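You operate a simulated robot arm through the tools that you are given. There is no shell and no other tool.

The job below is to be done with a simulated robot arm. You get a single attempt, and the scene is never put back.

JOB
Screw cap 26 tight onto the valve in the test block and stand the valve in Holds.
Fine: clamp for the work, free it after. Set down upright: valve.

The check looks at the end state, three seconds after you hand in, the way a careful person would. Anything else that was tipped, shoved, dropped, spilled or broken makes it a failure. Lids that push on must go on centred and level and be pressed home; caps that screw on are set level and turned clockwise until they are tight.

ROBOT AND FRAMES
A 6-joint arm with a two-finger gripper, fixed in place. Base frame: the origin is at the foot of the arm, x ahead of it, y to its left, z up; the work surface is at about z = 0. Readings come in m, degrees, newtons and seconds.
With the tool pointing down near the work surface it reaches from about 0.24 to 0.62 m from the base axis. Its first joint turns from -66.0 to 66.0 degrees. Payload 1.37 kg.
The TCP is the grasp point between the finger pads, 0.022 m short of the fingertips. In the tool frame z runs along the fingers and y along their closing line. The gripper opens to 0.092 m. The gripper's body begins 0.065 m behind the TCP.
Orientation is that of the tool frame in the base frame, as a unit quaternion [w, x, y, z]. With the fingers straight down and closing along the base's y, the tool's x points along the base's -x, its y along +y and its z along -z.

CONTROLS
- The arm moves only by the tool step_arm. Its argument "motion" is a list of rows, each an object of numbers (a shift or turn left out is 0, a gripper value left out holds the last): "tx", "ty", "tz": the shift along the tool's x, y, z in m; "rx", "ry", "rz": the turn, a rotation vector about the tool's x, y, z in degrees; "hand": the gripper command, from -1 (shut) to 1 (fully open), values between in proportion. In form: [{"tx": .., "ty": .., "tz": .., "rx": .., "ry": .., "rz": .., "hand": ..}, ...]. A call has 1 to 20 rows; each row shifts and turns the commanded pose from where the row before left it, along the tool's axes as they then stand. A row lasts 0.2 s, in which the tool goes at most 0.05 m and 8.6 degrees; a call with a longer step from one row to the next is refused whole, and so is a gripper value outside its range. A pose out of reach is approached as far as the arm can. The call stops where the force on the tool passes 40 N (or 10 N more than at its start, if that is more) or the arm is blocked; 0.2 s more then pass. The fingers move at their own pace and stop on an object; they squeeze with about 26 N. The grip force told is the motor's: it shows also when the fingers shut on nothing. Time passes only in rows, and 0.2 s behind the last, so rows that do not move let the fingers close. The reply holds the time, the measured pose of the TCP, the force on the tool along the base axes, the opening and the grip force, in the units named above and with some noise, with the torque about the TCP (base axes, N m) and any sound that the robot's microphone picked up, and new pictures: "views" is both (left out), scene, wrist or none.
- Cameras (640 x 400 px; columns grow to the right, rows downward): "scene" is fixed at [0.0575, -0.4513, 0.585]; the picture's right is [0.55, -0.84, 0.00], its down [-0.46, -0.30, -0.84] and it looks along [0.70, 0.46, -0.55] (base axes); focal length 276 px, centre (320, 200). "wrist" rides on the gripper at [0.071, 0.019, -0.102] in the tool frame; the picture's right is [-0.26, 0.97, 0.00], its down [-0.75, -0.20, -0.62] and it looks along [-0.60, -0.16, 0.78] (tool axes); focal length 280 px, centre (320, 200). There is no depth. A picture from a camera that has moved, and an enlarged one, comes with that camera's place and axes in the base frame and with its lens.
- close_up(camera, box): a new picture of the part [left, top, right, bottom] of that camera's present view, enlarged. No time passes.
- finish_job(): hands the job in; it is judged then, once.

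Nothing tells you positions but the pictures and the camera data. Unless the task says otherwise, let go and move clear before handing in.

The tools are called after "Request:" by a JSON object that holds its "method" and its "body". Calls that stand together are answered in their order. step_arm: Moves the arm, as the interface text tells. Its arguments: {"type":"object","properties":{"motion":{"type":"array"},"views":{"type":"string","enum":["both","scene","wrist","none"]}},"required":["motion"]} The other tools are called the same way: close_up (camera, box) takes an enlarged picture of a part of a camera's view; finish_job () hands the job in.

At the start:

```text
clock: 0.0
position: [0.4137, -0.1206, 0.3491]
tcp_rot: [0.002, -0.001, 1.0, 0.001]
wrist_force: [0.6, 0.2, 0.1]
ft_torque: [0.01, -0.01, -0.03]
finger_gap: 0.092
gripper_force: 0.1
```

scene: 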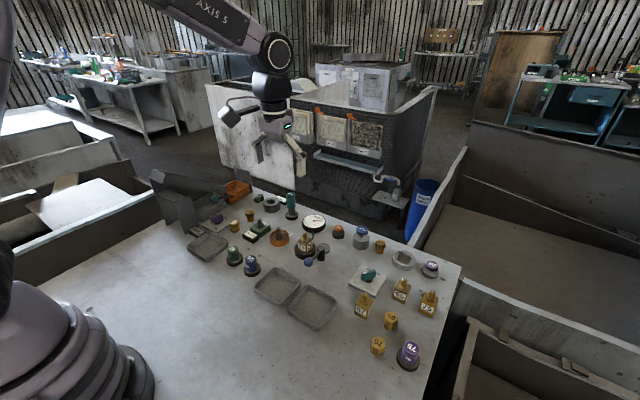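
wrist: 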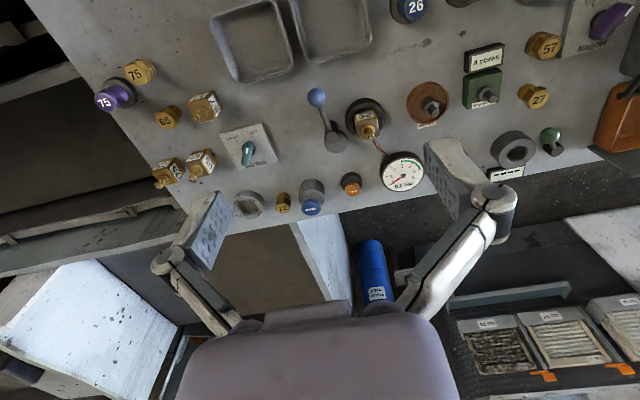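

I see a crowded table with valves, caps, trays and a test block with a gauge. I'll take close-ups to identify cap 26, the test block, the clamp and the "Holds" tray.

Request:
{"method": "close_up", "body": {"camera": "scene", "box": [180, 170, 340, 270]}}

Request:
{"method": "close_up", "body": {"camera": "scene", "box": [320, 220, 460, 370]}}

Request:
{"method": "close_up", "body": {"camera": "wrist", "box": [280, 60, 480, 220]}}

Request:
{"method": "close_up", "body": {"camera": "wrist", "box": [380, 0, 640, 190]}}

Request:
{"method": "close_up", "body": {"camera": "wrist", "box": [80, 40, 330, 220]}}

Request:
{"method": "close_up", "body": {"camera": "scene", "box": [240, 200, 360, 340]}}

```text
4.00 times, centred on (260, 220) of scene
camera zoom: at [0.0575, -0.4513, 0.585], right [0.55, -0.84, 0.0], down [-0.46, -0.3, -0.84], along [0.7, 0.46, -0.55], focal length 1104 px, centre (560, 120)
```

zoom: 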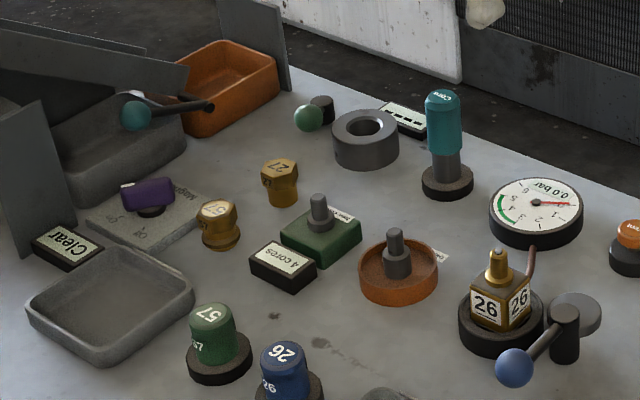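

```text
2.67 times, centred on (390, 295) of scene
camera zoom: at [0.0575, -0.4513, 0.585], right [0.55, -0.84, 0.0], down [-0.46, -0.3, -0.84], along [0.7, 0.46, -0.55], focal length 736 px, centre (133, -53)
```

zoom: 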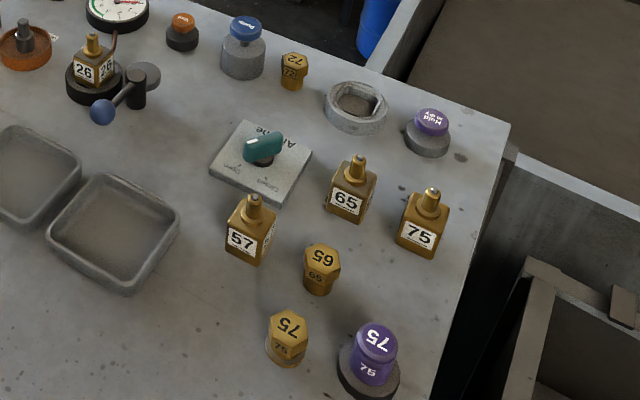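

```text
2.50 times, centred on (380, 140) of wrist
camera zoom: at [0.3437, -0.1013, 0.4515], right [0.26, 0.97, 0.0], down [0.75, -0.2, 0.63], along [0.6, -0.16, -0.78], focal length 701 px, centre (170, 350)
```

zoom: 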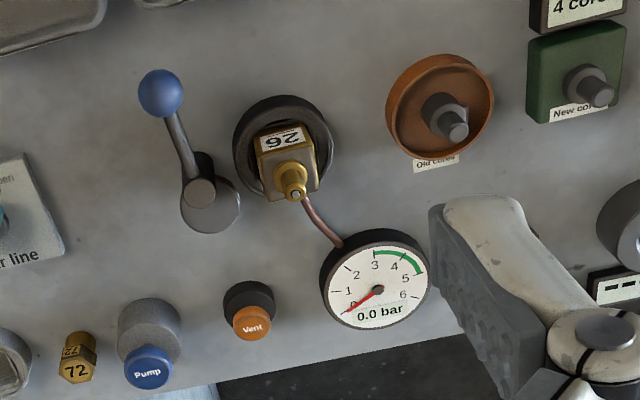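

```text
2.11 times, centred on (510, 95) of wrist
camera zoom: at [0.3437, -0.1013, 0.4515], right [0.26, 0.97, 0.0], down [0.75, -0.2, 0.63], along [0.6, -0.16, -0.78], focal length 590 px, centre (-80, 421)
```

zoom: 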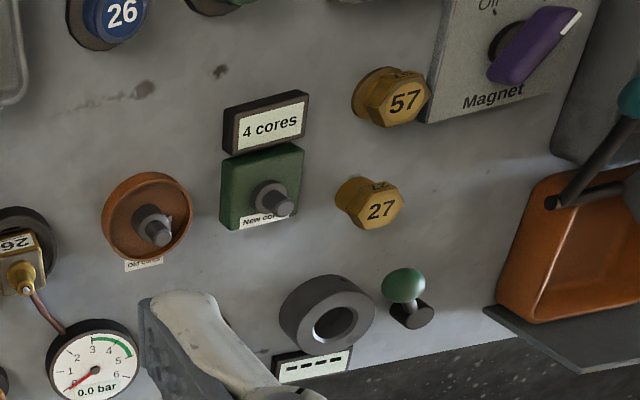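

```text
2.22 times, centred on (205, 130) of wrist
camera zoom: at [0.3437, -0.1013, 0.4515], right [0.26, 0.97, 0.0], down [0.75, -0.2, 0.63], along [0.6, -0.16, -0.78], focal length 623 px, centre (576, 356)
```

zoom: 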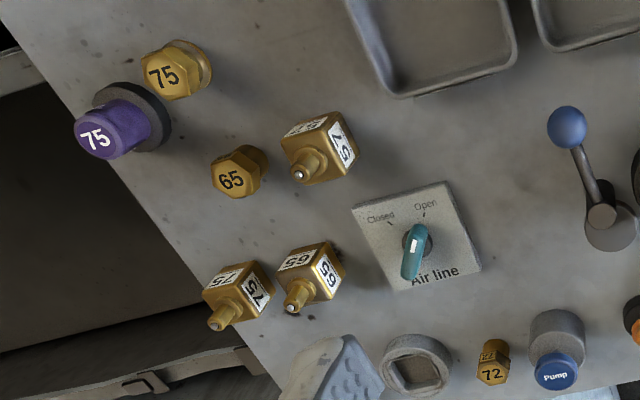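

```text
2.86 times, centred on (300, 270) of scene
camera zoom: at [0.0575, -0.4513, 0.585], right [0.55, -0.84, 0.0], down [-0.46, -0.3, -0.84], along [0.7, 0.46, -0.55], focal length 789 px, centre (377, 0)
```

zoom: 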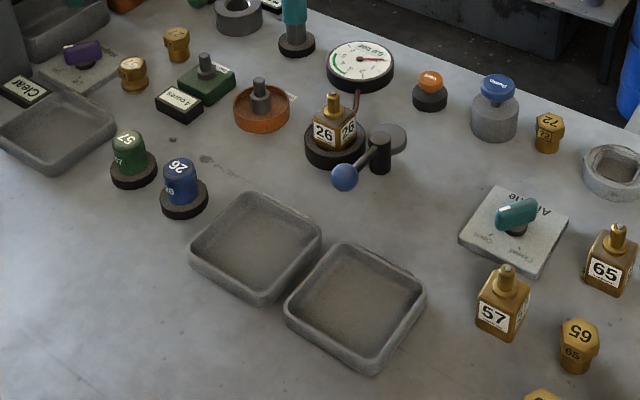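

Blue cap 26 on its stand is at about (0.40, 0.00), and valve 26 is in the black test block at about (0.537, -0.081) with a lever cam beside it. I haven't found "Holds" yet, so I'll pull the arm back to see the tray labels.

Request:
{"method": "step_arm", "body": {"motion": [{"tx": 0.04}, {"tx": 0.04}, {"tx": 0.04}, {"tx": 0.03}]}}

```text
clock: 1.0
position: [0.2632, -0.1217, 0.3494]
tcp_rot: [0.001, -0.001, 1.0, 0.0]
wrist_force: [-0.4, -0.3, -0.4]
ft_torque: [0.02, 0.01, -0.01]
finger_gap: 0.092
gripper_force: 0.0
camera wrist: at [0.1938, -0.1015, 0.4517], right [0.26, 0.97, 0.0], down [0.75, -0.2, 0.63], along [0.6, -0.16, -0.78], focal length 280 px, centre (320, 200)
```

scene: 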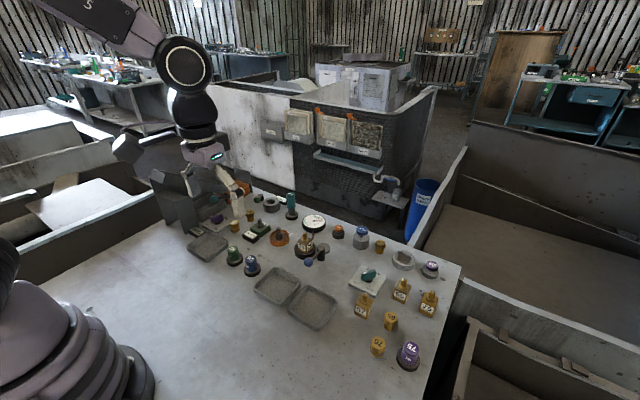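
wrist: 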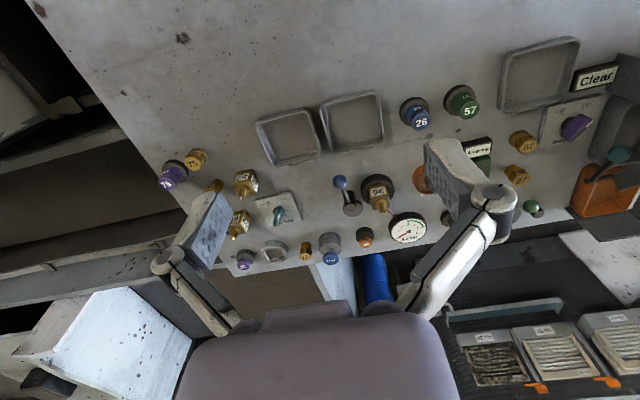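

Request:
{"method": "close_up", "body": {"camera": "wrist", "box": [240, 80, 400, 180]}}

Request:
{"method": "close_up", "body": {"camera": "wrist", "box": [480, 30, 640, 130]}}

Request:
{"method": "close_up", "body": {"camera": "scene", "box": [240, 255, 345, 335]}}

Request:
{"method": "close_up", "body": {"camera": "wrist", "box": [320, 160, 440, 250]}}

```text
4.00 times, centred on (320, 130) of wrist
camera zoom: at [0.1938, -0.1015, 0.4517], right [0.26, 0.97, 0.0], down [0.75, -0.2, 0.63], along [0.6, -0.16, -0.78], focal length 1122 px, centre (320, 480)
```

zoom: 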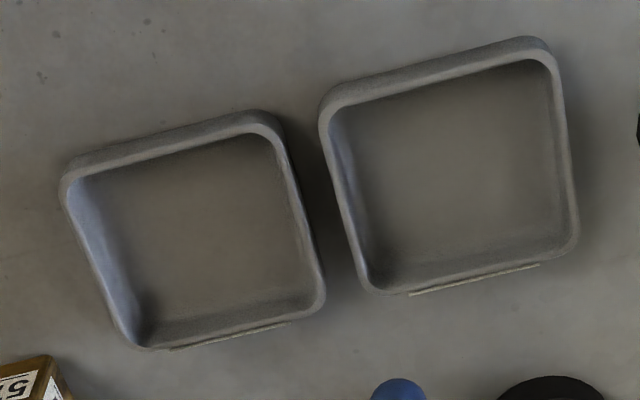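

```text
4.00 times, centred on (560, 80) of wrist
camera zoom: at [0.1938, -0.1015, 0.4517], right [0.26, 0.97, 0.0], down [0.75, -0.2, 0.63], along [0.6, -0.16, -0.78], focal length 1122 px, centre (-640, 680)
```

zoom: 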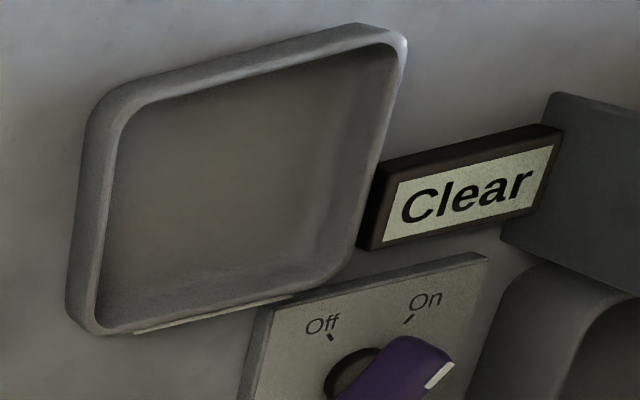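

```text
5.00 times, centred on (292, 295) of scene
camera zoom: at [0.0575, -0.4513, 0.585], right [0.55, -0.84, 0.0], down [-0.46, -0.3, -0.84], along [0.7, 0.46, -0.55], focal length 1381 px, centre (458, -275)
```

zoom: 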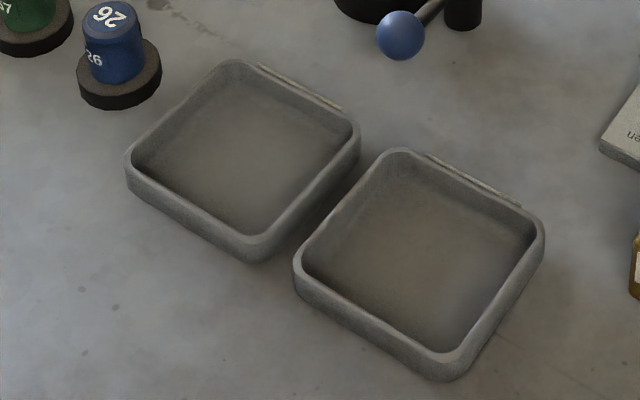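

```text
4.44 times, centred on (380, 205) of wrist
camera zoom: at [0.1938, -0.1015, 0.4517], right [0.26, 0.97, 0.0], down [0.75, -0.2, 0.63], along [0.6, -0.16, -0.78], focal length 1246 px, centre (53, 178)
```

zoom: 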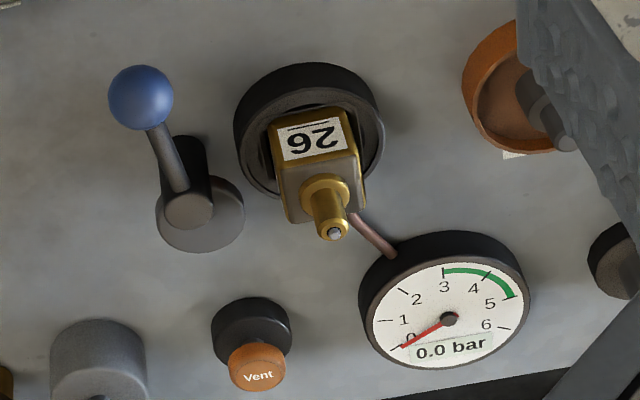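

The tray labels are on the far (+x) edge of the trays, facing away from both cameras. I'll turn the wrist around high above the table and read them from the other side.

Request:
{"method": "step_arm", "body": {"motion": [{"tx": -0.03, "rz": 8.5}, {"rz": 8.5}, {"rz": 8.5}, {"rz": 8.5}, {"rz": 8.5}, {"rz": 8.5}, {"rz": 8.5}, {"rz": 8.5}, {"rz": 8.5}, {"rz": 8.5}, {"rz": 8.5}]}}

```text
clock: 3.4
position: [0.2943, -0.1221, 0.3494]
tcp_rot: [0.001, 0.729, 0.684, 0.0]
wrist_force: [0.3, 0.2, 0.4]
ft_torque: [-0.01, 0.0, 0.02]
finger_gap: 0.092
gripper_force: 0.1
camera wrist: at [0.3179, -0.0508, 0.4516], right [0.95, -0.32, 0.0], down [-0.25, -0.74, 0.62], along [-0.2, -0.59, -0.78], focal length 280 px, centre (320, 200)
```

scene: 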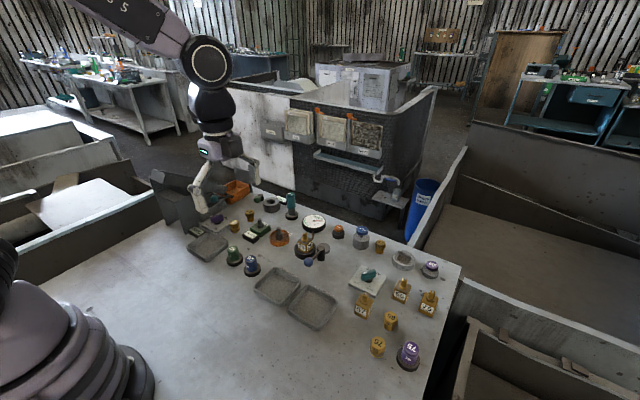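
wrist: 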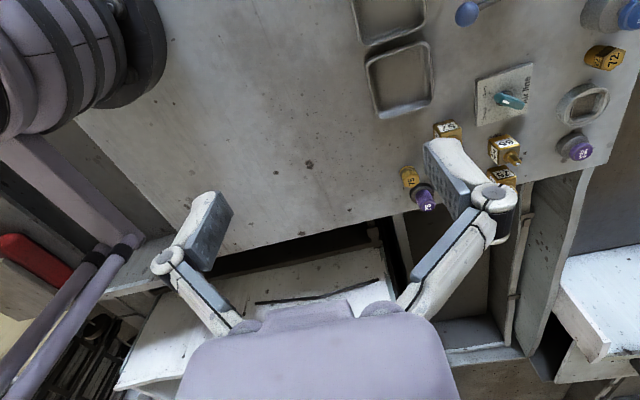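

The wrist turns freely that way. I'll continue the turn while moving out over the far side.

Request:
{"method": "step_arm", "body": {"motion": [{"ty": 0.04}, {"ty": 0.04}, {"ty": 0.04}, {"ty": 0.04}, {"ty": 0.04}, {"rz": 8.5}, {"rz": 8.5}, {"rz": 8.5}, {"rz": 8.5}, {"rz": 8.5}, {"rz": 8.5}, {"rz": 8.5}, {"rz": 8.5}, {"rz": 8.5}, {"rz": 8.5}]}}

```text
clock: 6.6
position: [0.4937, -0.1332, 0.3497]
tcp_rot: [0.0, 1.0, 0.012, 0.0]
wrist_force: [-0.3, -0.6, -0.8]
ft_torque: [0.03, 0.0, 0.0]
finger_gap: 0.0918
gripper_force: 0.0
camera wrist: at [0.5656, -0.1497, 0.4518], right [-0.24, -0.97, 0.0], down [-0.76, 0.19, 0.62], along [-0.61, 0.15, -0.78], focal length 280 px, centre (320, 200)
```

scene: 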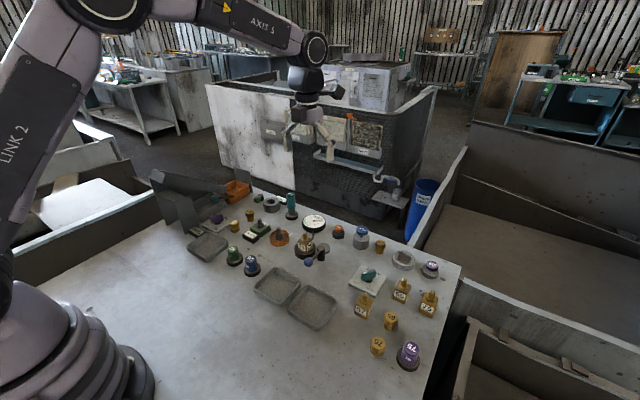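
wrist: 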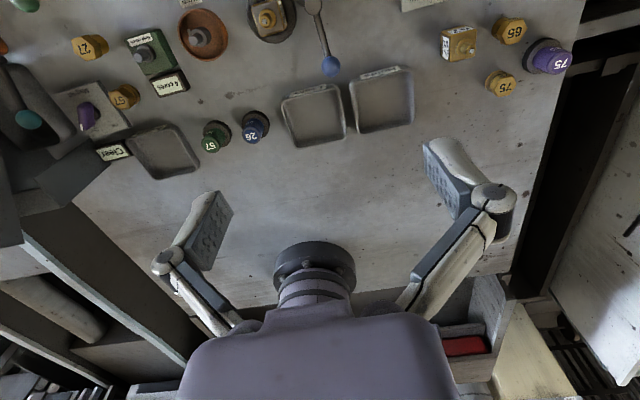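

Request:
{"method": "close_up", "body": {"camera": "wrist", "box": [270, 60, 430, 150]}}

Request:
{"method": "close_up", "body": {"camera": "wrist", "box": [90, 80, 280, 190]}}

Request:
{"method": "close_up", "body": {"camera": "wrist", "box": [230, 0, 360, 90]}}

```text
4.00 times, centred on (350, 105) of wrist
camera zoom: at [0.5656, -0.1497, 0.4518], right [-0.24, -0.97, 0.0], down [-0.76, 0.19, 0.62], along [-0.61, 0.15, -0.78], focal length 1122 px, centre (200, 580)
```

zoom: 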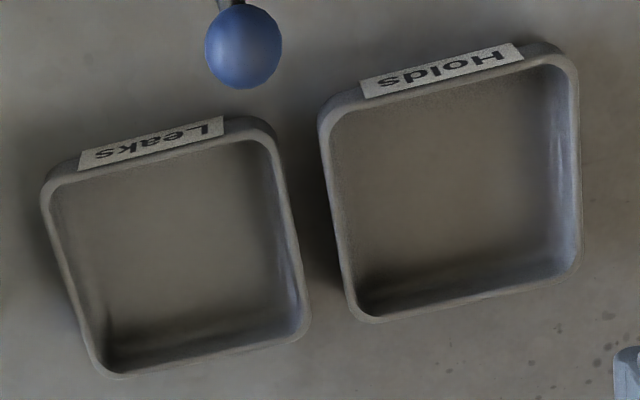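

```text
3.37 times, centred on (185, 135) of wrist
camera zoom: at [0.5656, -0.1497, 0.4518], right [-0.24, -0.97, 0.0], down [-0.76, 0.19, 0.62], along [-0.61, 0.15, -0.78], focal length 944 px, centre (775, 419)
```

zoom: 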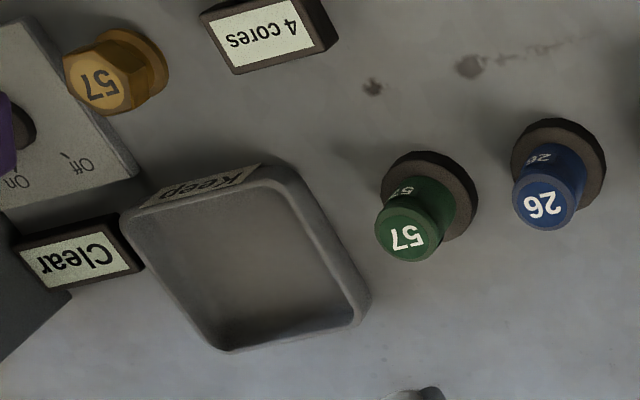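

```text
4.44 times, centred on (295, 45) of wrist
camera zoom: at [0.5656, -0.1497, 0.4518], right [-0.24, -0.97, 0.0], down [-0.76, 0.19, 0.62], along [-0.61, 0.15, -0.78], focal length 1246 px, centre (431, 889)
```

zoom: 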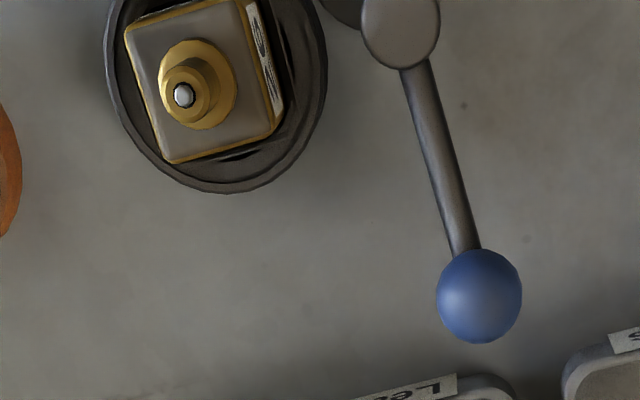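

"Holds" is the right-hand tray (about (0.395, -0.205)) and "Leaks" is the left one. Before choosing the cap I want a closer look at the blue "26" item and the brass hex pieces, so I'll bring the camera lower over that area.

Request:
{"method": "close_up", "body": {"camera": "wrist", "box": [195, 100, 275, 155]}}

Request:
{"method": "close_up", "body": {"camera": "scene", "box": [222, 236, 272, 281]}}

Request:
{"method": "close_up", "body": {"camera": "scene", "box": [225, 200, 275, 240]}}

Request:
{"method": "close_up", "body": {"camera": "scene", "box": [360, 295, 430, 375]}}

Request:
{"method": "close_up", "body": {"camera": "scene", "box": [285, 210, 345, 270]}}

Request:
{"method": "close_up", "body": {"camera": "scene", "box": [345, 220, 445, 290]}}

```text
7.27 times, centred on (235, 128) of wrist
camera zoom: at [0.5656, -0.1497, 0.4518], right [-0.24, -0.97, 0.0], down [-0.76, 0.19, 0.62], along [-0.61, 0.15, -0.78], focal length 2039 px, centre (938, 727)
```

zoom: 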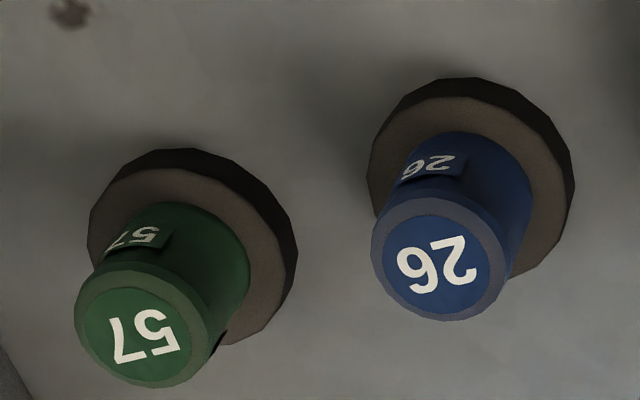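

```text
8.89 times, centred on (247, 258) of scene
camera zoom: at [0.0575, -0.4513, 0.585], right [0.55, -0.84, 0.0], down [-0.46, -0.3, -0.84], along [0.7, 0.46, -0.55], focal length 2454 px, centre (969, -320)
```

zoom: 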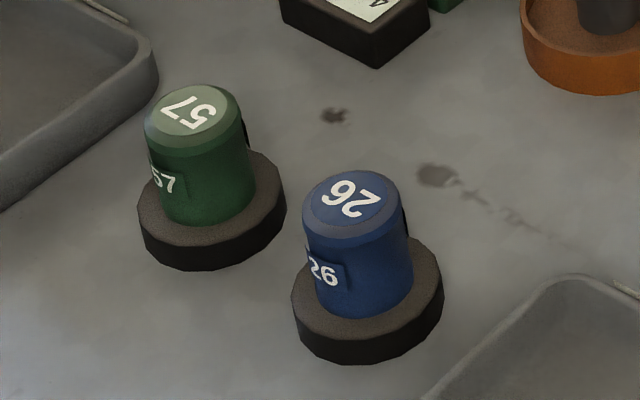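

```text
10.00 times, centred on (250, 220) of scene
camera zoom: at [0.0575, -0.4513, 0.585], right [0.55, -0.84, 0.0], down [-0.46, -0.3, -0.84], along [0.7, 0.46, -0.55], focal length 2761 px, centre (1020, 0)
```

zoom: 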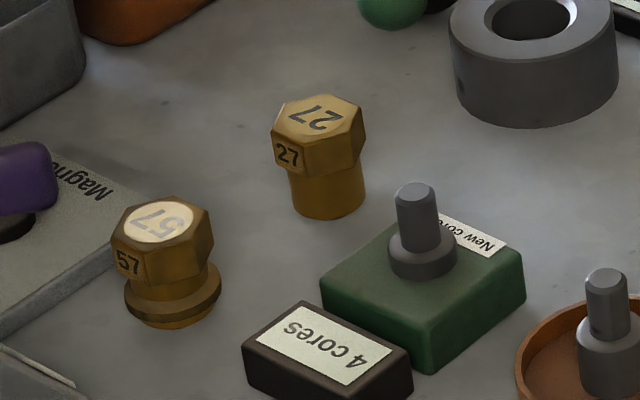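

```text
5.00 times, centred on (395, 335) of scene
camera zoom: at [0.0575, -0.4513, 0.585], right [0.55, -0.84, 0.0], down [-0.46, -0.3, -0.84], along [0.7, 0.46, -0.55], focal length 1381 px, centre (-55, -475)
```

zoom: 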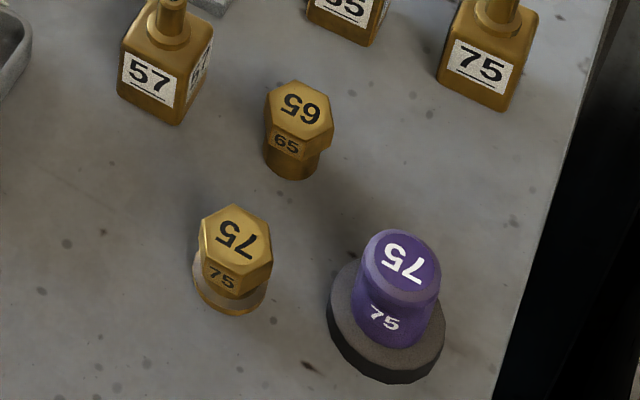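

```text
6.67 times, centred on (315, 240) of scene
camera zoom: at [0.0575, -0.4513, 0.585], right [0.55, -0.84, 0.0], down [-0.46, -0.3, -0.84], along [0.7, 0.46, -0.55], focal length 1841 px, centre (353, -67)
```

zoom: 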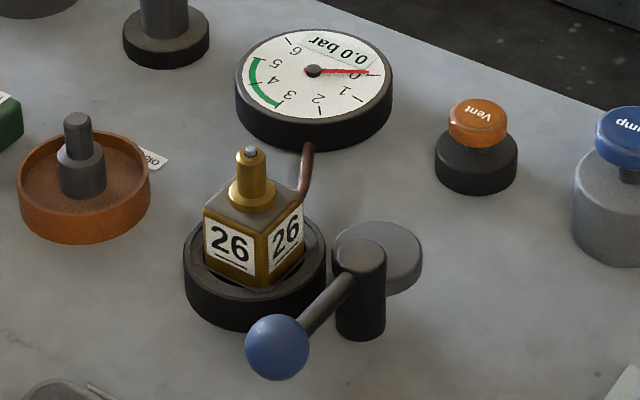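

```text
5.71 times, centred on (395, 255) of scene
camera zoom: at [0.0575, -0.4513, 0.585], right [0.55, -0.84, 0.0], down [-0.46, -0.3, -0.84], along [0.7, 0.46, -0.55], focal length 1578 px, centre (-109, -114)
```

zoom: 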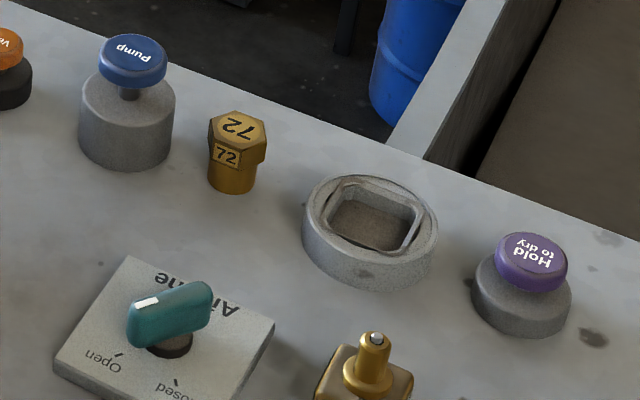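

The only "26" cap is the blue one on its black stand. Next I'll turn the wrist back and move in close to the test block to work out the clamp lever.

Request:
{"method": "step_arm", "body": {"motion": [{"rz": -8.5}, {"rz": -8.5}, {"rz": -8.5}, {"rz": -8.5}, {"rz": -8.5}, {"rz": -8.5}, {"rz": -8.5}, {"rz": -8.5}, {"rz": -8.5}, {"rz": -8.5}, {"rz": -8.5}, {"rz": -8.5}, {"rz": -8.5}, {"rz": -8.5}, {"rz": -8.5}, {"rz": -8.5}, {"rz": -8.5}, {"rz": -8.5}, {"rz": -8.5}, {"rz": -8.5}], "views": "none"}}

Request:
{"method": "step_arm", "body": {"motion": [{"rz": -8.5}, {"tx": 0.03, "tz": 0.03}, {"tx": 0.03, "tz": 0.03}, {"tx": 0.03, "ty": 0.03, "tz": 0.02}, {"tz": 0.03}, {"tz": 0.03}]}}

```text
clock: 10.8
position: [0.4921, -0.1349, 0.3492]
tcp_rot: [0.001, 0.072, 0.997, 0.0]
wrist_force: [0.5, -0.6, -0.3]
ft_torque: [0.0, 0.03, 0.01]
finger_gap: 0.0919
gripper_force: 0.1
```

```text
clock: 12.2
position: [0.4023, -0.104, 0.209]
tcp_rot: [0.001, -0.002, 1.0, 0.0]
wrist_force: [-0.2, 0.0, 0.4]
ft_torque: [-0.01, -0.02, -0.05]
finger_gap: 0.0921
gripper_force: 0.1
camera wrist: at [0.3327, -0.0843, 0.311], right [0.26, 0.97, 0.0], down [0.75, -0.2, 0.63], along [0.6, -0.16, -0.78], focal length 280 px, centre (320, 200)
```

scene: 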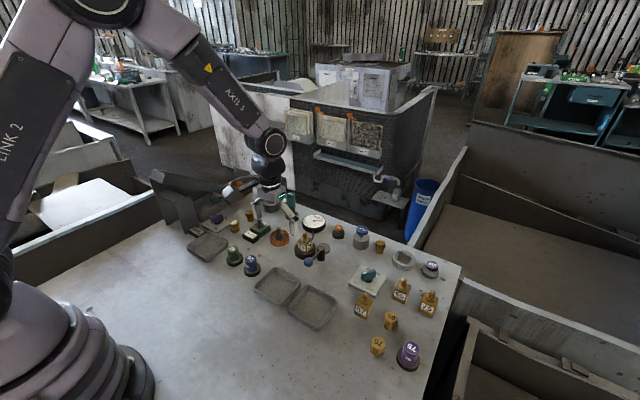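
wrist: 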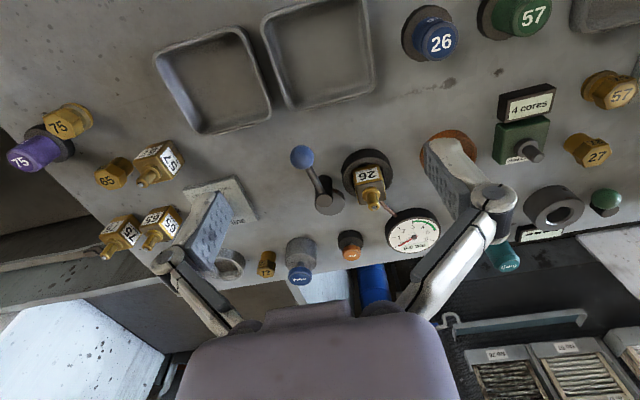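

Request:
{"method": "close_up", "body": {"camera": "wrist", "box": [280, 130, 440, 250]}}

Request:
{"method": "close_up", "body": {"camera": "wrist", "box": [395, 0, 475, 60]}}

Request:
{"method": "close_up", "body": {"camera": "scene", "box": [285, 225, 345, 270]}}

```text
3.33 times, centred on (360, 190) of wrist
camera zoom: at [0.3327, -0.0843, 0.311], right [0.26, 0.97, 0.0], down [0.75, -0.2, 0.63], along [0.6, -0.16, -0.78], focal length 935 px, centre (187, 233)
```

zoom: 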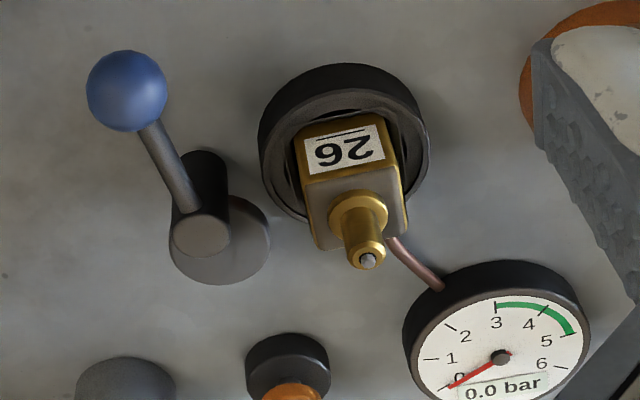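

```text
6.67 times, centred on (435, 30) of wrist
camera zoom: at [0.3327, -0.0843, 0.311], right [0.26, 0.97, 0.0], down [0.75, -0.2, 0.63], along [0.6, -0.16, -0.78], focal length 1869 px, centre (-447, 1333)
```

zoom: 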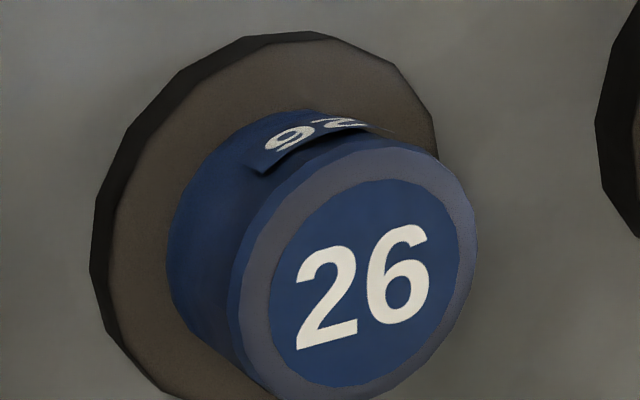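

```text
8.89 times, centred on (315, 248) of scene
camera zoom: at [0.0575, -0.4512, 0.585], right [0.55, -0.84, 0.0], down [-0.46, -0.3, -0.84], along [0.7, 0.46, -0.55], focal length 2454 px, centre (364, -222)
```

zoom: 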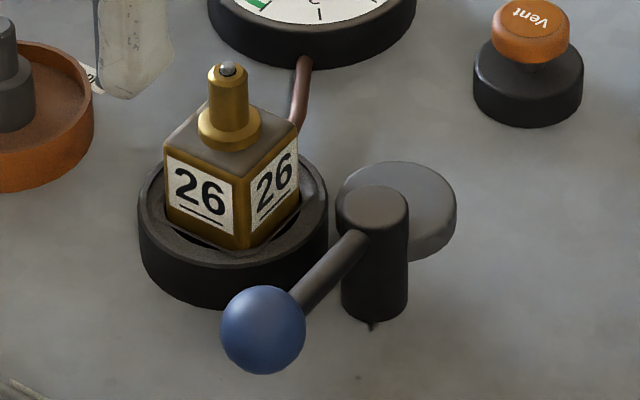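

The cam's lobe sits opposite its lever. The lever now points to −x (open), with the ball at about (0.473, −0.141, 0.049) and the pivot at about (0.541, −0.136), so swinging the lever towards −y should clamp the valve. I'll go above the ball and check.

Request:
{"method": "step_arm", "body": {"motion": [{"tx": -0.024, "ty": -0.012, "tz": 0.03, "hand": 0.1}, {"tx": -0.024, "ty": -0.012, "tz": 0.03}, {"tx": -0.023, "ty": -0.013, "tz": 0.029}, {}, {}]}}

```text
clock: 13.4
position: [0.475, -0.141, 0.1204]
tcp_rot: [0.001, 0.0, 1.0, 0.0]
wrist_force: [0.2, 0.4, -0.1]
ft_torque: [0.0, 0.03, -0.01]
finger_gap: 0.0508
gripper_force: 0.2
camera wrist: at [0.4051, -0.121, 0.2224], right [0.26, 0.97, 0.0], down [0.75, -0.2, 0.63], along [0.6, -0.16, -0.78], focal length 280 px, centre (320, 200)
```

scene: 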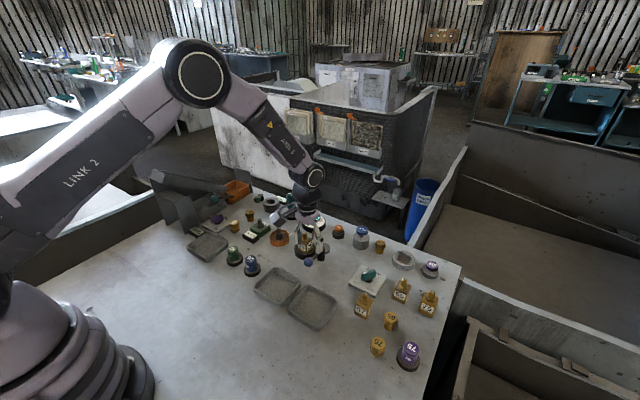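
wrist: 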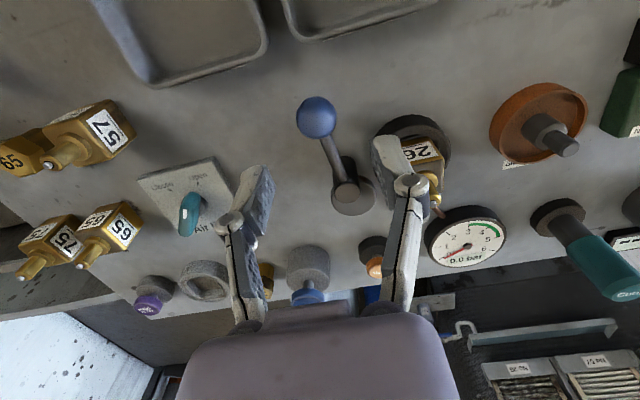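

The ball is centred between the fingers. I'll lower to it and cage it with the fingers nearly closed.

Request:
{"method": "step_arm", "body": {"motion": [{"tx": 0.002, "ty": -0.001, "tz": 0.035}, {"tz": 0.035}, {"hand": -0.36}, {}, {}]}}

```text
clock: 14.6
position: [0.4714, -0.141, 0.0496]
tcp_rot: [0.001, 0.0, 1.0, 0.0]
wrist_force: [0.1, -0.2, 0.3]
ft_torque: [0.02, 0.01, 0.03]
finger_gap: 0.0297
gripper_force: 0.0
camera wrist: at [0.4027, -0.1207, 0.1514], right [0.26, 0.97, 0.0], down [0.75, -0.2, 0.63], along [0.6, -0.16, -0.78], focal length 280 px, centre (320, 200)
```

scene: 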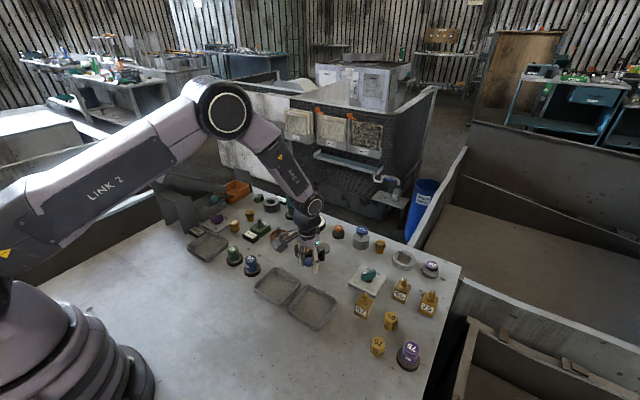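
wrist: 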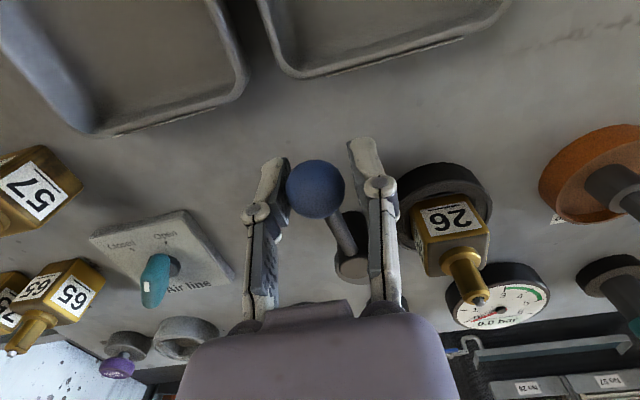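

The ball is caged. I'll swing the lever anticlockwise around its pivot, checking the force partway.

Request:
{"method": "step_arm", "body": {"motion": [{"tx": -0.0016, "ty": -0.0098, "rz": -8.5}, {"tx": -0.0016, "ty": -0.0098, "rz": -8.5}, {"tx": -0.0016, "ty": -0.0098, "rz": -8.5}, {"tx": -0.0016, "ty": -0.0098, "rz": -8.5}]}}

```text
clock: 15.6
position: [0.488, -0.1778, 0.0495]
tcp_rot: [0.001, -0.295, 0.956, 0.0]
wrist_force: [-0.5, -0.3, 0.2]
ft_torque: [0.01, -0.02, 0.04]
finger_gap: 0.0296
gripper_force: 0.2
camera wrist: at [0.4189, -0.201, 0.1524], right [-0.33, 0.95, 0.0], down [0.74, 0.25, 0.63], along [0.59, 0.2, -0.78], focal length 280 px, centre (320, 200)
```

scene: 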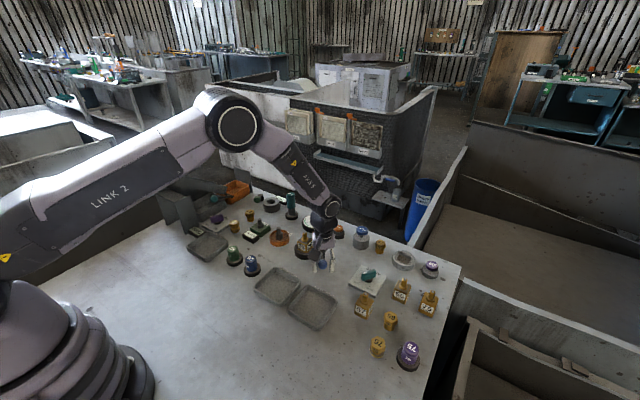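
wrist: 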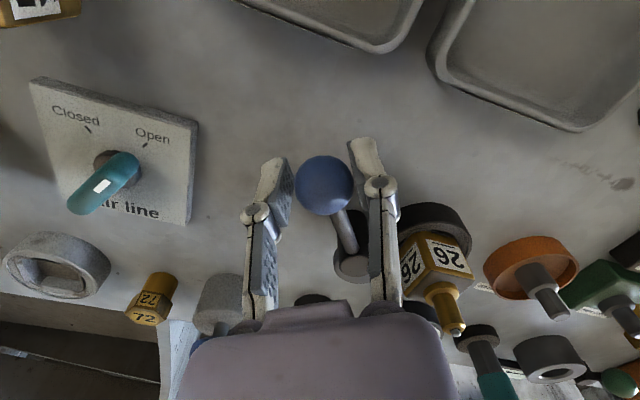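

The lever follows freely. Continuing the swing.

Request:
{"method": "step_arm", "body": {"motion": [{"tx": -0.0014, "ty": -0.0098, "rz": -8.5}, {"tx": -0.0014, "ty": -0.0098, "rz": -8.5}, {"tx": -0.0014, "ty": -0.0098, "rz": -8.5}, {"tx": -0.0014, "ty": -0.0098, "rz": -8.5}]}}

```text
clock: 16.6
position: [0.5194, -0.2009, 0.0501]
tcp_rot: [0.0, -0.561, 0.828, -0.001]
wrist_force: [-0.3, -0.2, 0.8]
ft_torque: [0.01, -0.01, 0.0]
finger_gap: 0.0298
gripper_force: 0.4
camera wrist: at [0.4762, -0.2582, 0.1521], right [-0.8, 0.6, 0.0], down [0.47, 0.62, 0.63], along [0.38, 0.5, -0.78], focal length 280 px, centre (320, 200)
```

scene: 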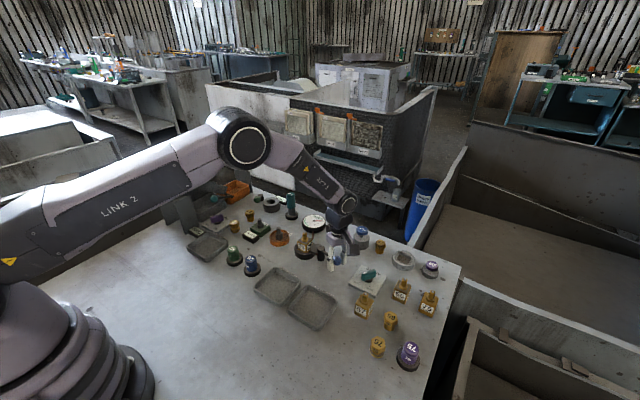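
wrist: 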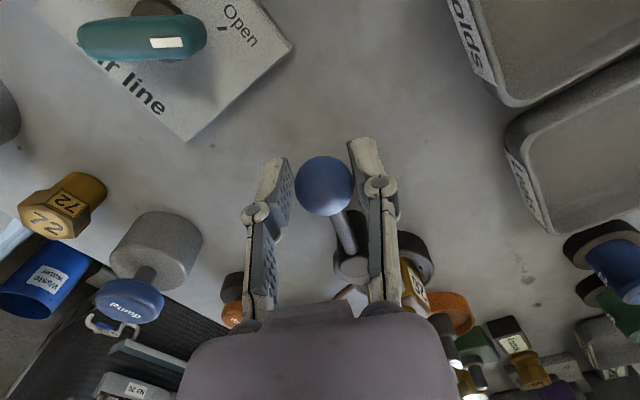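

Still free at about 70° of swing. I'll go on more slowly until it resists.

Request:
{"method": "step_arm", "body": {"motion": [{"tx": -0.0008, "ty": -0.006, "rz": -5}, {"tx": -0.0008, "ty": -0.006, "rz": -5}, {"tx": -0.0008, "ty": -0.006, "rz": -5}, {"tx": -0.0008, "ty": -0.006, "rz": -5}], "views": "wrist"}}

```text
clock: 17.6
position: [0.543, -0.2034, 0.048]
tcp_rot: [-0.001, -0.696, 0.718, 0.005]
wrist_force: [-14.0, 5.5, -1.9]
ft_torque: [0.07, -0.08, -0.17]
finger_gap: 0.0389
gripper_force: 7.8
camera wrist: at [0.522, -0.2719, 0.1509], right [-0.96, 0.29, 0.01], down [0.23, 0.74, 0.63], along [0.18, 0.6, -0.78], focal length 280 px, centre (320, 200)
```

wrist: 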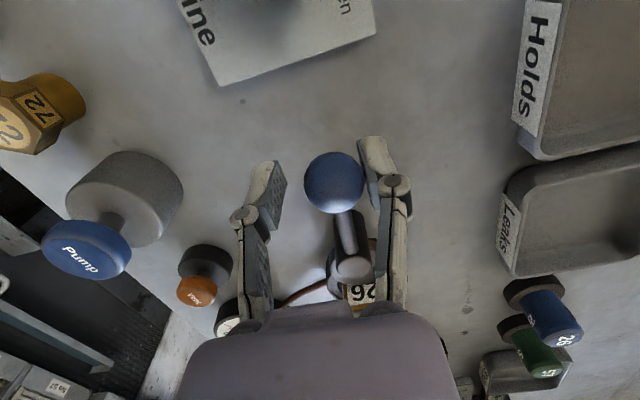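

The lever now resists (about 14 N), so the cam has met the valve. I'll firm the grip and press it a touch further to see whether it's home.

Request:
{"method": "step_arm", "body": {"motion": [{"hand": -1}, {}, {}, {"ty": -0.003, "rz": -2}, {"ty": -0.002, "rz": -2}, {}]}}

```text
clock: 18.1
position: [0.535, -0.204, 0.0469]
tcp_rot: [-0.007, -0.695, 0.719, 0.014]
wrist_force: [-37.1, 2.5, 13.3]
ft_torque: [0.37, -0.13, -0.04]
finger_gap: 0.0253
gripper_force: 26.0
stopped in row 2: the force on the tool passed its limit at 45 N (the readings are from after the stop); the commanded pose is now the measured one
camera wrist: at [0.5175, -0.2731, 0.1495], right [-0.96, 0.29, 0.03], down [0.25, 0.74, 0.62], along [0.16, 0.6, -0.78], focal length 280 px, centre (320, 200)
```

scene: 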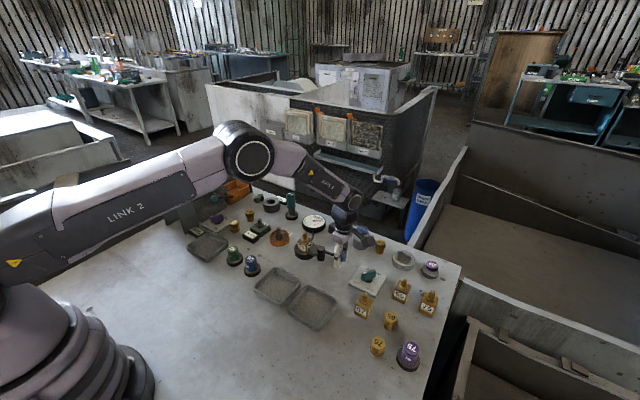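
wrist: 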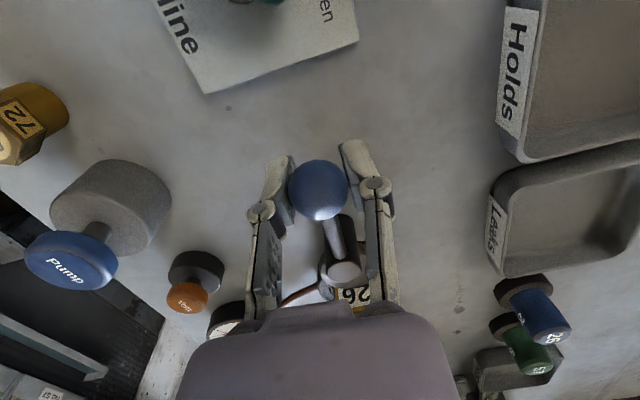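

The lever is solid against its stop, so the valve is clamped. I'll release the ball and rise straight up.

Request:
{"method": "step_arm", "body": {"motion": [{"hand": 0.1}, {}, {}, {"tz": -0.04}, {"tz": -0.04}, {"tz": -0.04}, {"tz": -0.04}]}}

```text
clock: 19.7
position: [0.5427, -0.2039, 0.2107]
tcp_rot: [-0.004, -0.695, 0.719, 0.008]
wrist_force: [-0.2, -0.5, -0.7]
ft_torque: [0.0, -0.01, -0.03]
finger_gap: 0.0507
gripper_force: 0.0
camera wrist: at [0.5234, -0.2738, 0.3125], right [-0.96, 0.29, 0.02], down [0.24, 0.74, 0.63], along [0.17, 0.6, -0.78], focal length 280 px, centre (320, 200)
```

scene: 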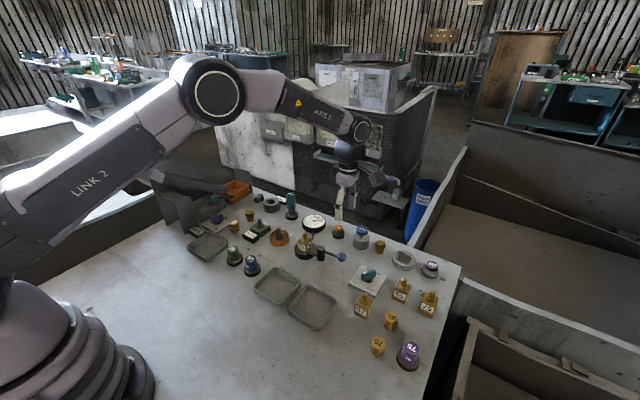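
wrist: 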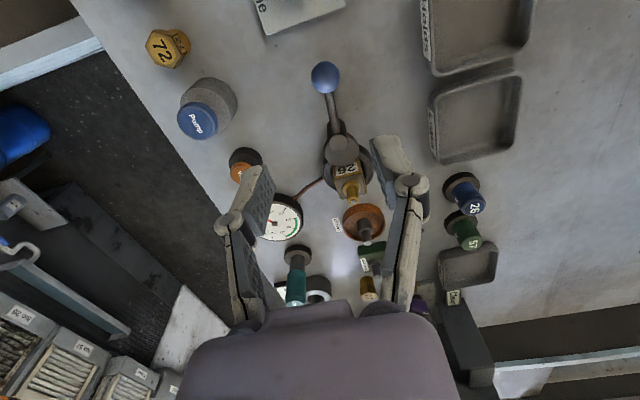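

Request:
{"method": "close_up", "body": {"camera": "wrist", "box": [290, 60, 410, 220]}}

Request:
{"method": "close_up", "body": {"camera": "scene", "box": [285, 225, 355, 275]}}

```text
2.50 times, centred on (350, 140) of wrist
camera zoom: at [0.5234, -0.2738, 0.3125], right [-0.96, 0.29, 0.02], down [0.24, 0.74, 0.63], along [0.17, 0.6, -0.78], focal length 701 px, centre (245, 350)
```

zoom: 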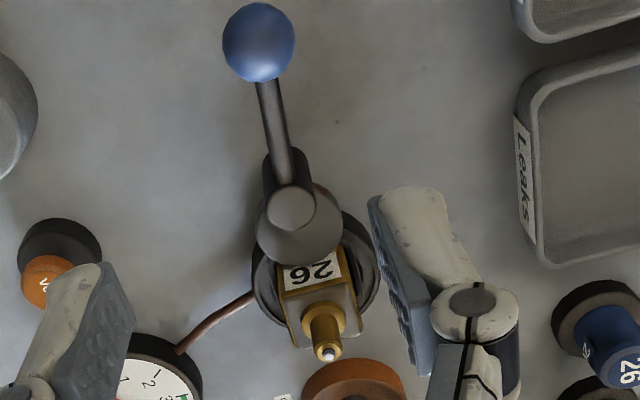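

```text
8.00 times, centred on (320, 250) of scene
camera zoom: at [0.0575, -0.4513, 0.585], right [0.55, -0.84, 0.0], down [-0.46, -0.3, -0.84], along [0.7, 0.46, -0.55], focal length 2209 px, centre (320, -200)
```

zoom: 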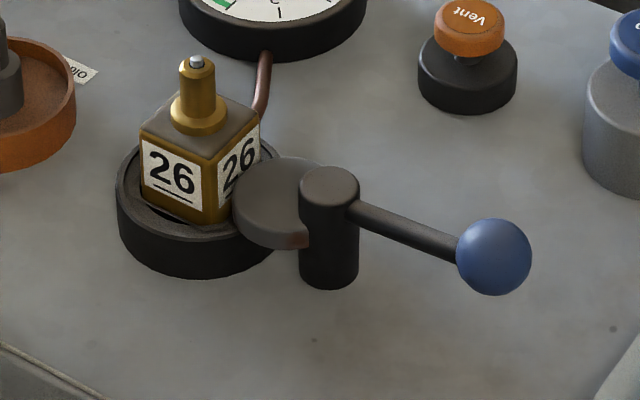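

The cam is pressed against the valve body, so it is clamped. I'll level the tool, turn to a start yaw that leaves plenty of clockwise travel, and move over blue cap 26.

Request:
{"method": "step_arm", "body": {"motion": [{"rx": 0.98, "ry": 0.3}, {"rz": 8.6}, {"rz": 8.6}, {"rz": 8.6}, {"rz": 8.6}, {"rz": 8.6}, {"tx": -0.007, "ty": 0.0405}, {"tx": -0.007, "ty": 0.0405}, {"tx": -0.007, "ty": 0.0405}, {"tx": -0.007, "ty": 0.0405}, {"tx": -0.007, "ty": 0.0405}, {"tx": -0.007, "ty": 0.0405}, {}]}}

```text
clock: 22.5
position: [0.3985, -0.0026, 0.2061]
tcp_rot: [0.001, -0.384, 0.923, -0.002]
wrist_force: [-0.5, 1.2, -0.2]
ft_torque: [-0.03, 0.02, 0.0]
finger_gap: 0.0507
gripper_force: 0.0
camera wrist: at [0.3366, -0.0372, 0.3099], right [-0.5, 0.87, 0.0], down [0.67, 0.39, 0.63], along [0.54, 0.31, -0.78], focal length 280 px, centre (320, 200)
```

scene: 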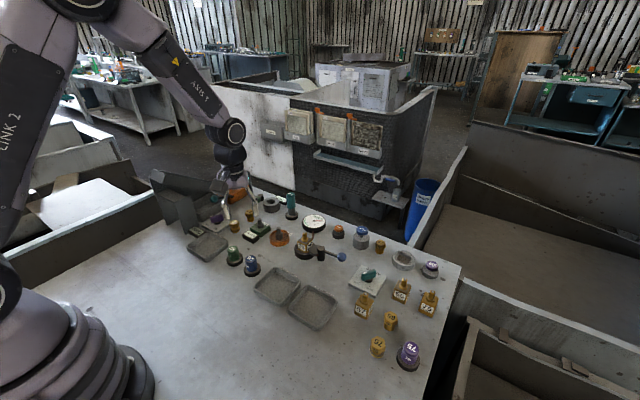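
wrist: 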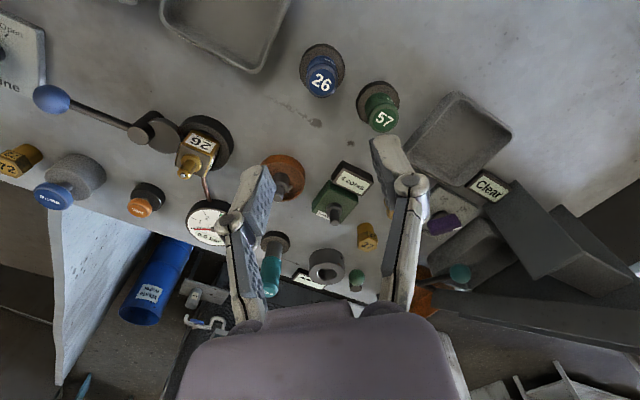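

The cap is directly below at about (0.397, −0.001). I'll descend to just above it and check centring.

Request:
{"method": "step_arm", "body": {"motion": [{"tz": 0.04, "tx": 0.0, "ty": 0.0015}, {"tz": 0.04}, {"tz": 0.02}, {}]}}

Request:
{"method": "close_up", "body": {"camera": "scene", "box": [215, 225, 285, 285]}}

Request:
{"method": "close_up", "body": {"camera": "wrist", "box": [240, 50, 440, 200]}}

```text
clock: 23.5
position: [0.3975, -0.0011, 0.1082]
tcp_rot: [0.001, -0.384, 0.923, -0.002]
wrist_force: [0.3, -0.6, -0.2]
ft_torque: [-0.01, 0.03, -0.04]
finger_gap: 0.0507
gripper_force: 0.0
camera wrist: at [0.3357, -0.0367, 0.2101], right [-0.5, 0.87, 0.0], down [0.67, 0.39, 0.63], along [0.54, 0.31, -0.78], focal length 280 px, centre (320, 200)
```

scene: 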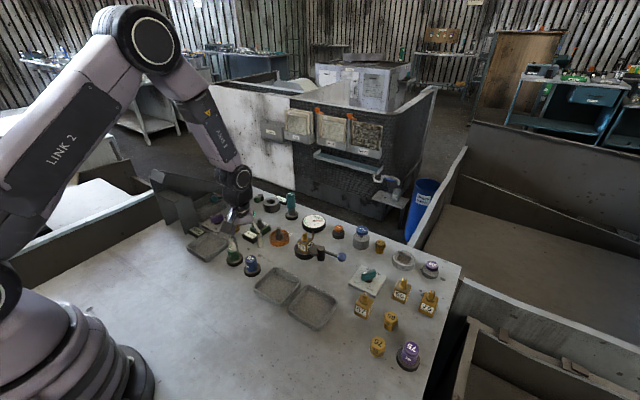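
wrist: 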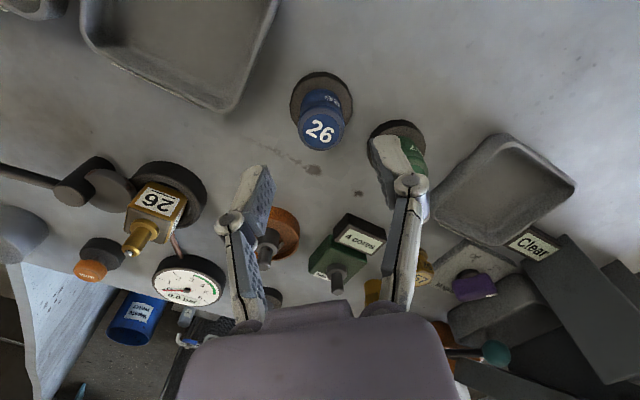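

```text
6.67 times, centred on (250, 255) of scene
camera zoom: at [0.0575, -0.4513, 0.585], right [0.55, -0.84, 0.0], down [-0.46, -0.3, -0.84], along [0.7, 0.46, -0.55], focal length 1841 px, centre (787, -167)
```

zoom: 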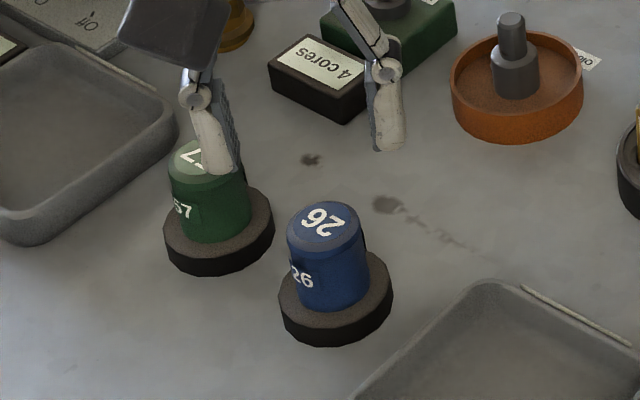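

```text
2.67 times, centred on (340, 125) of wrist
camera zoom: at [0.3357, -0.0367, 0.2101], right [-0.5, 0.87, 0.0], down [0.67, 0.39, 0.63], along [0.54, 0.31, -0.78], focal length 748 px, centre (267, 400)
```

zoom: 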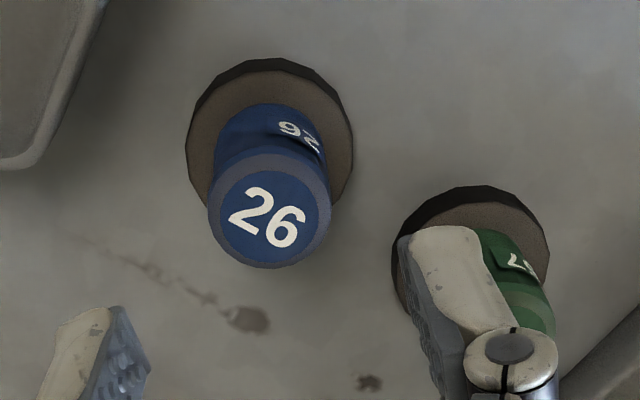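

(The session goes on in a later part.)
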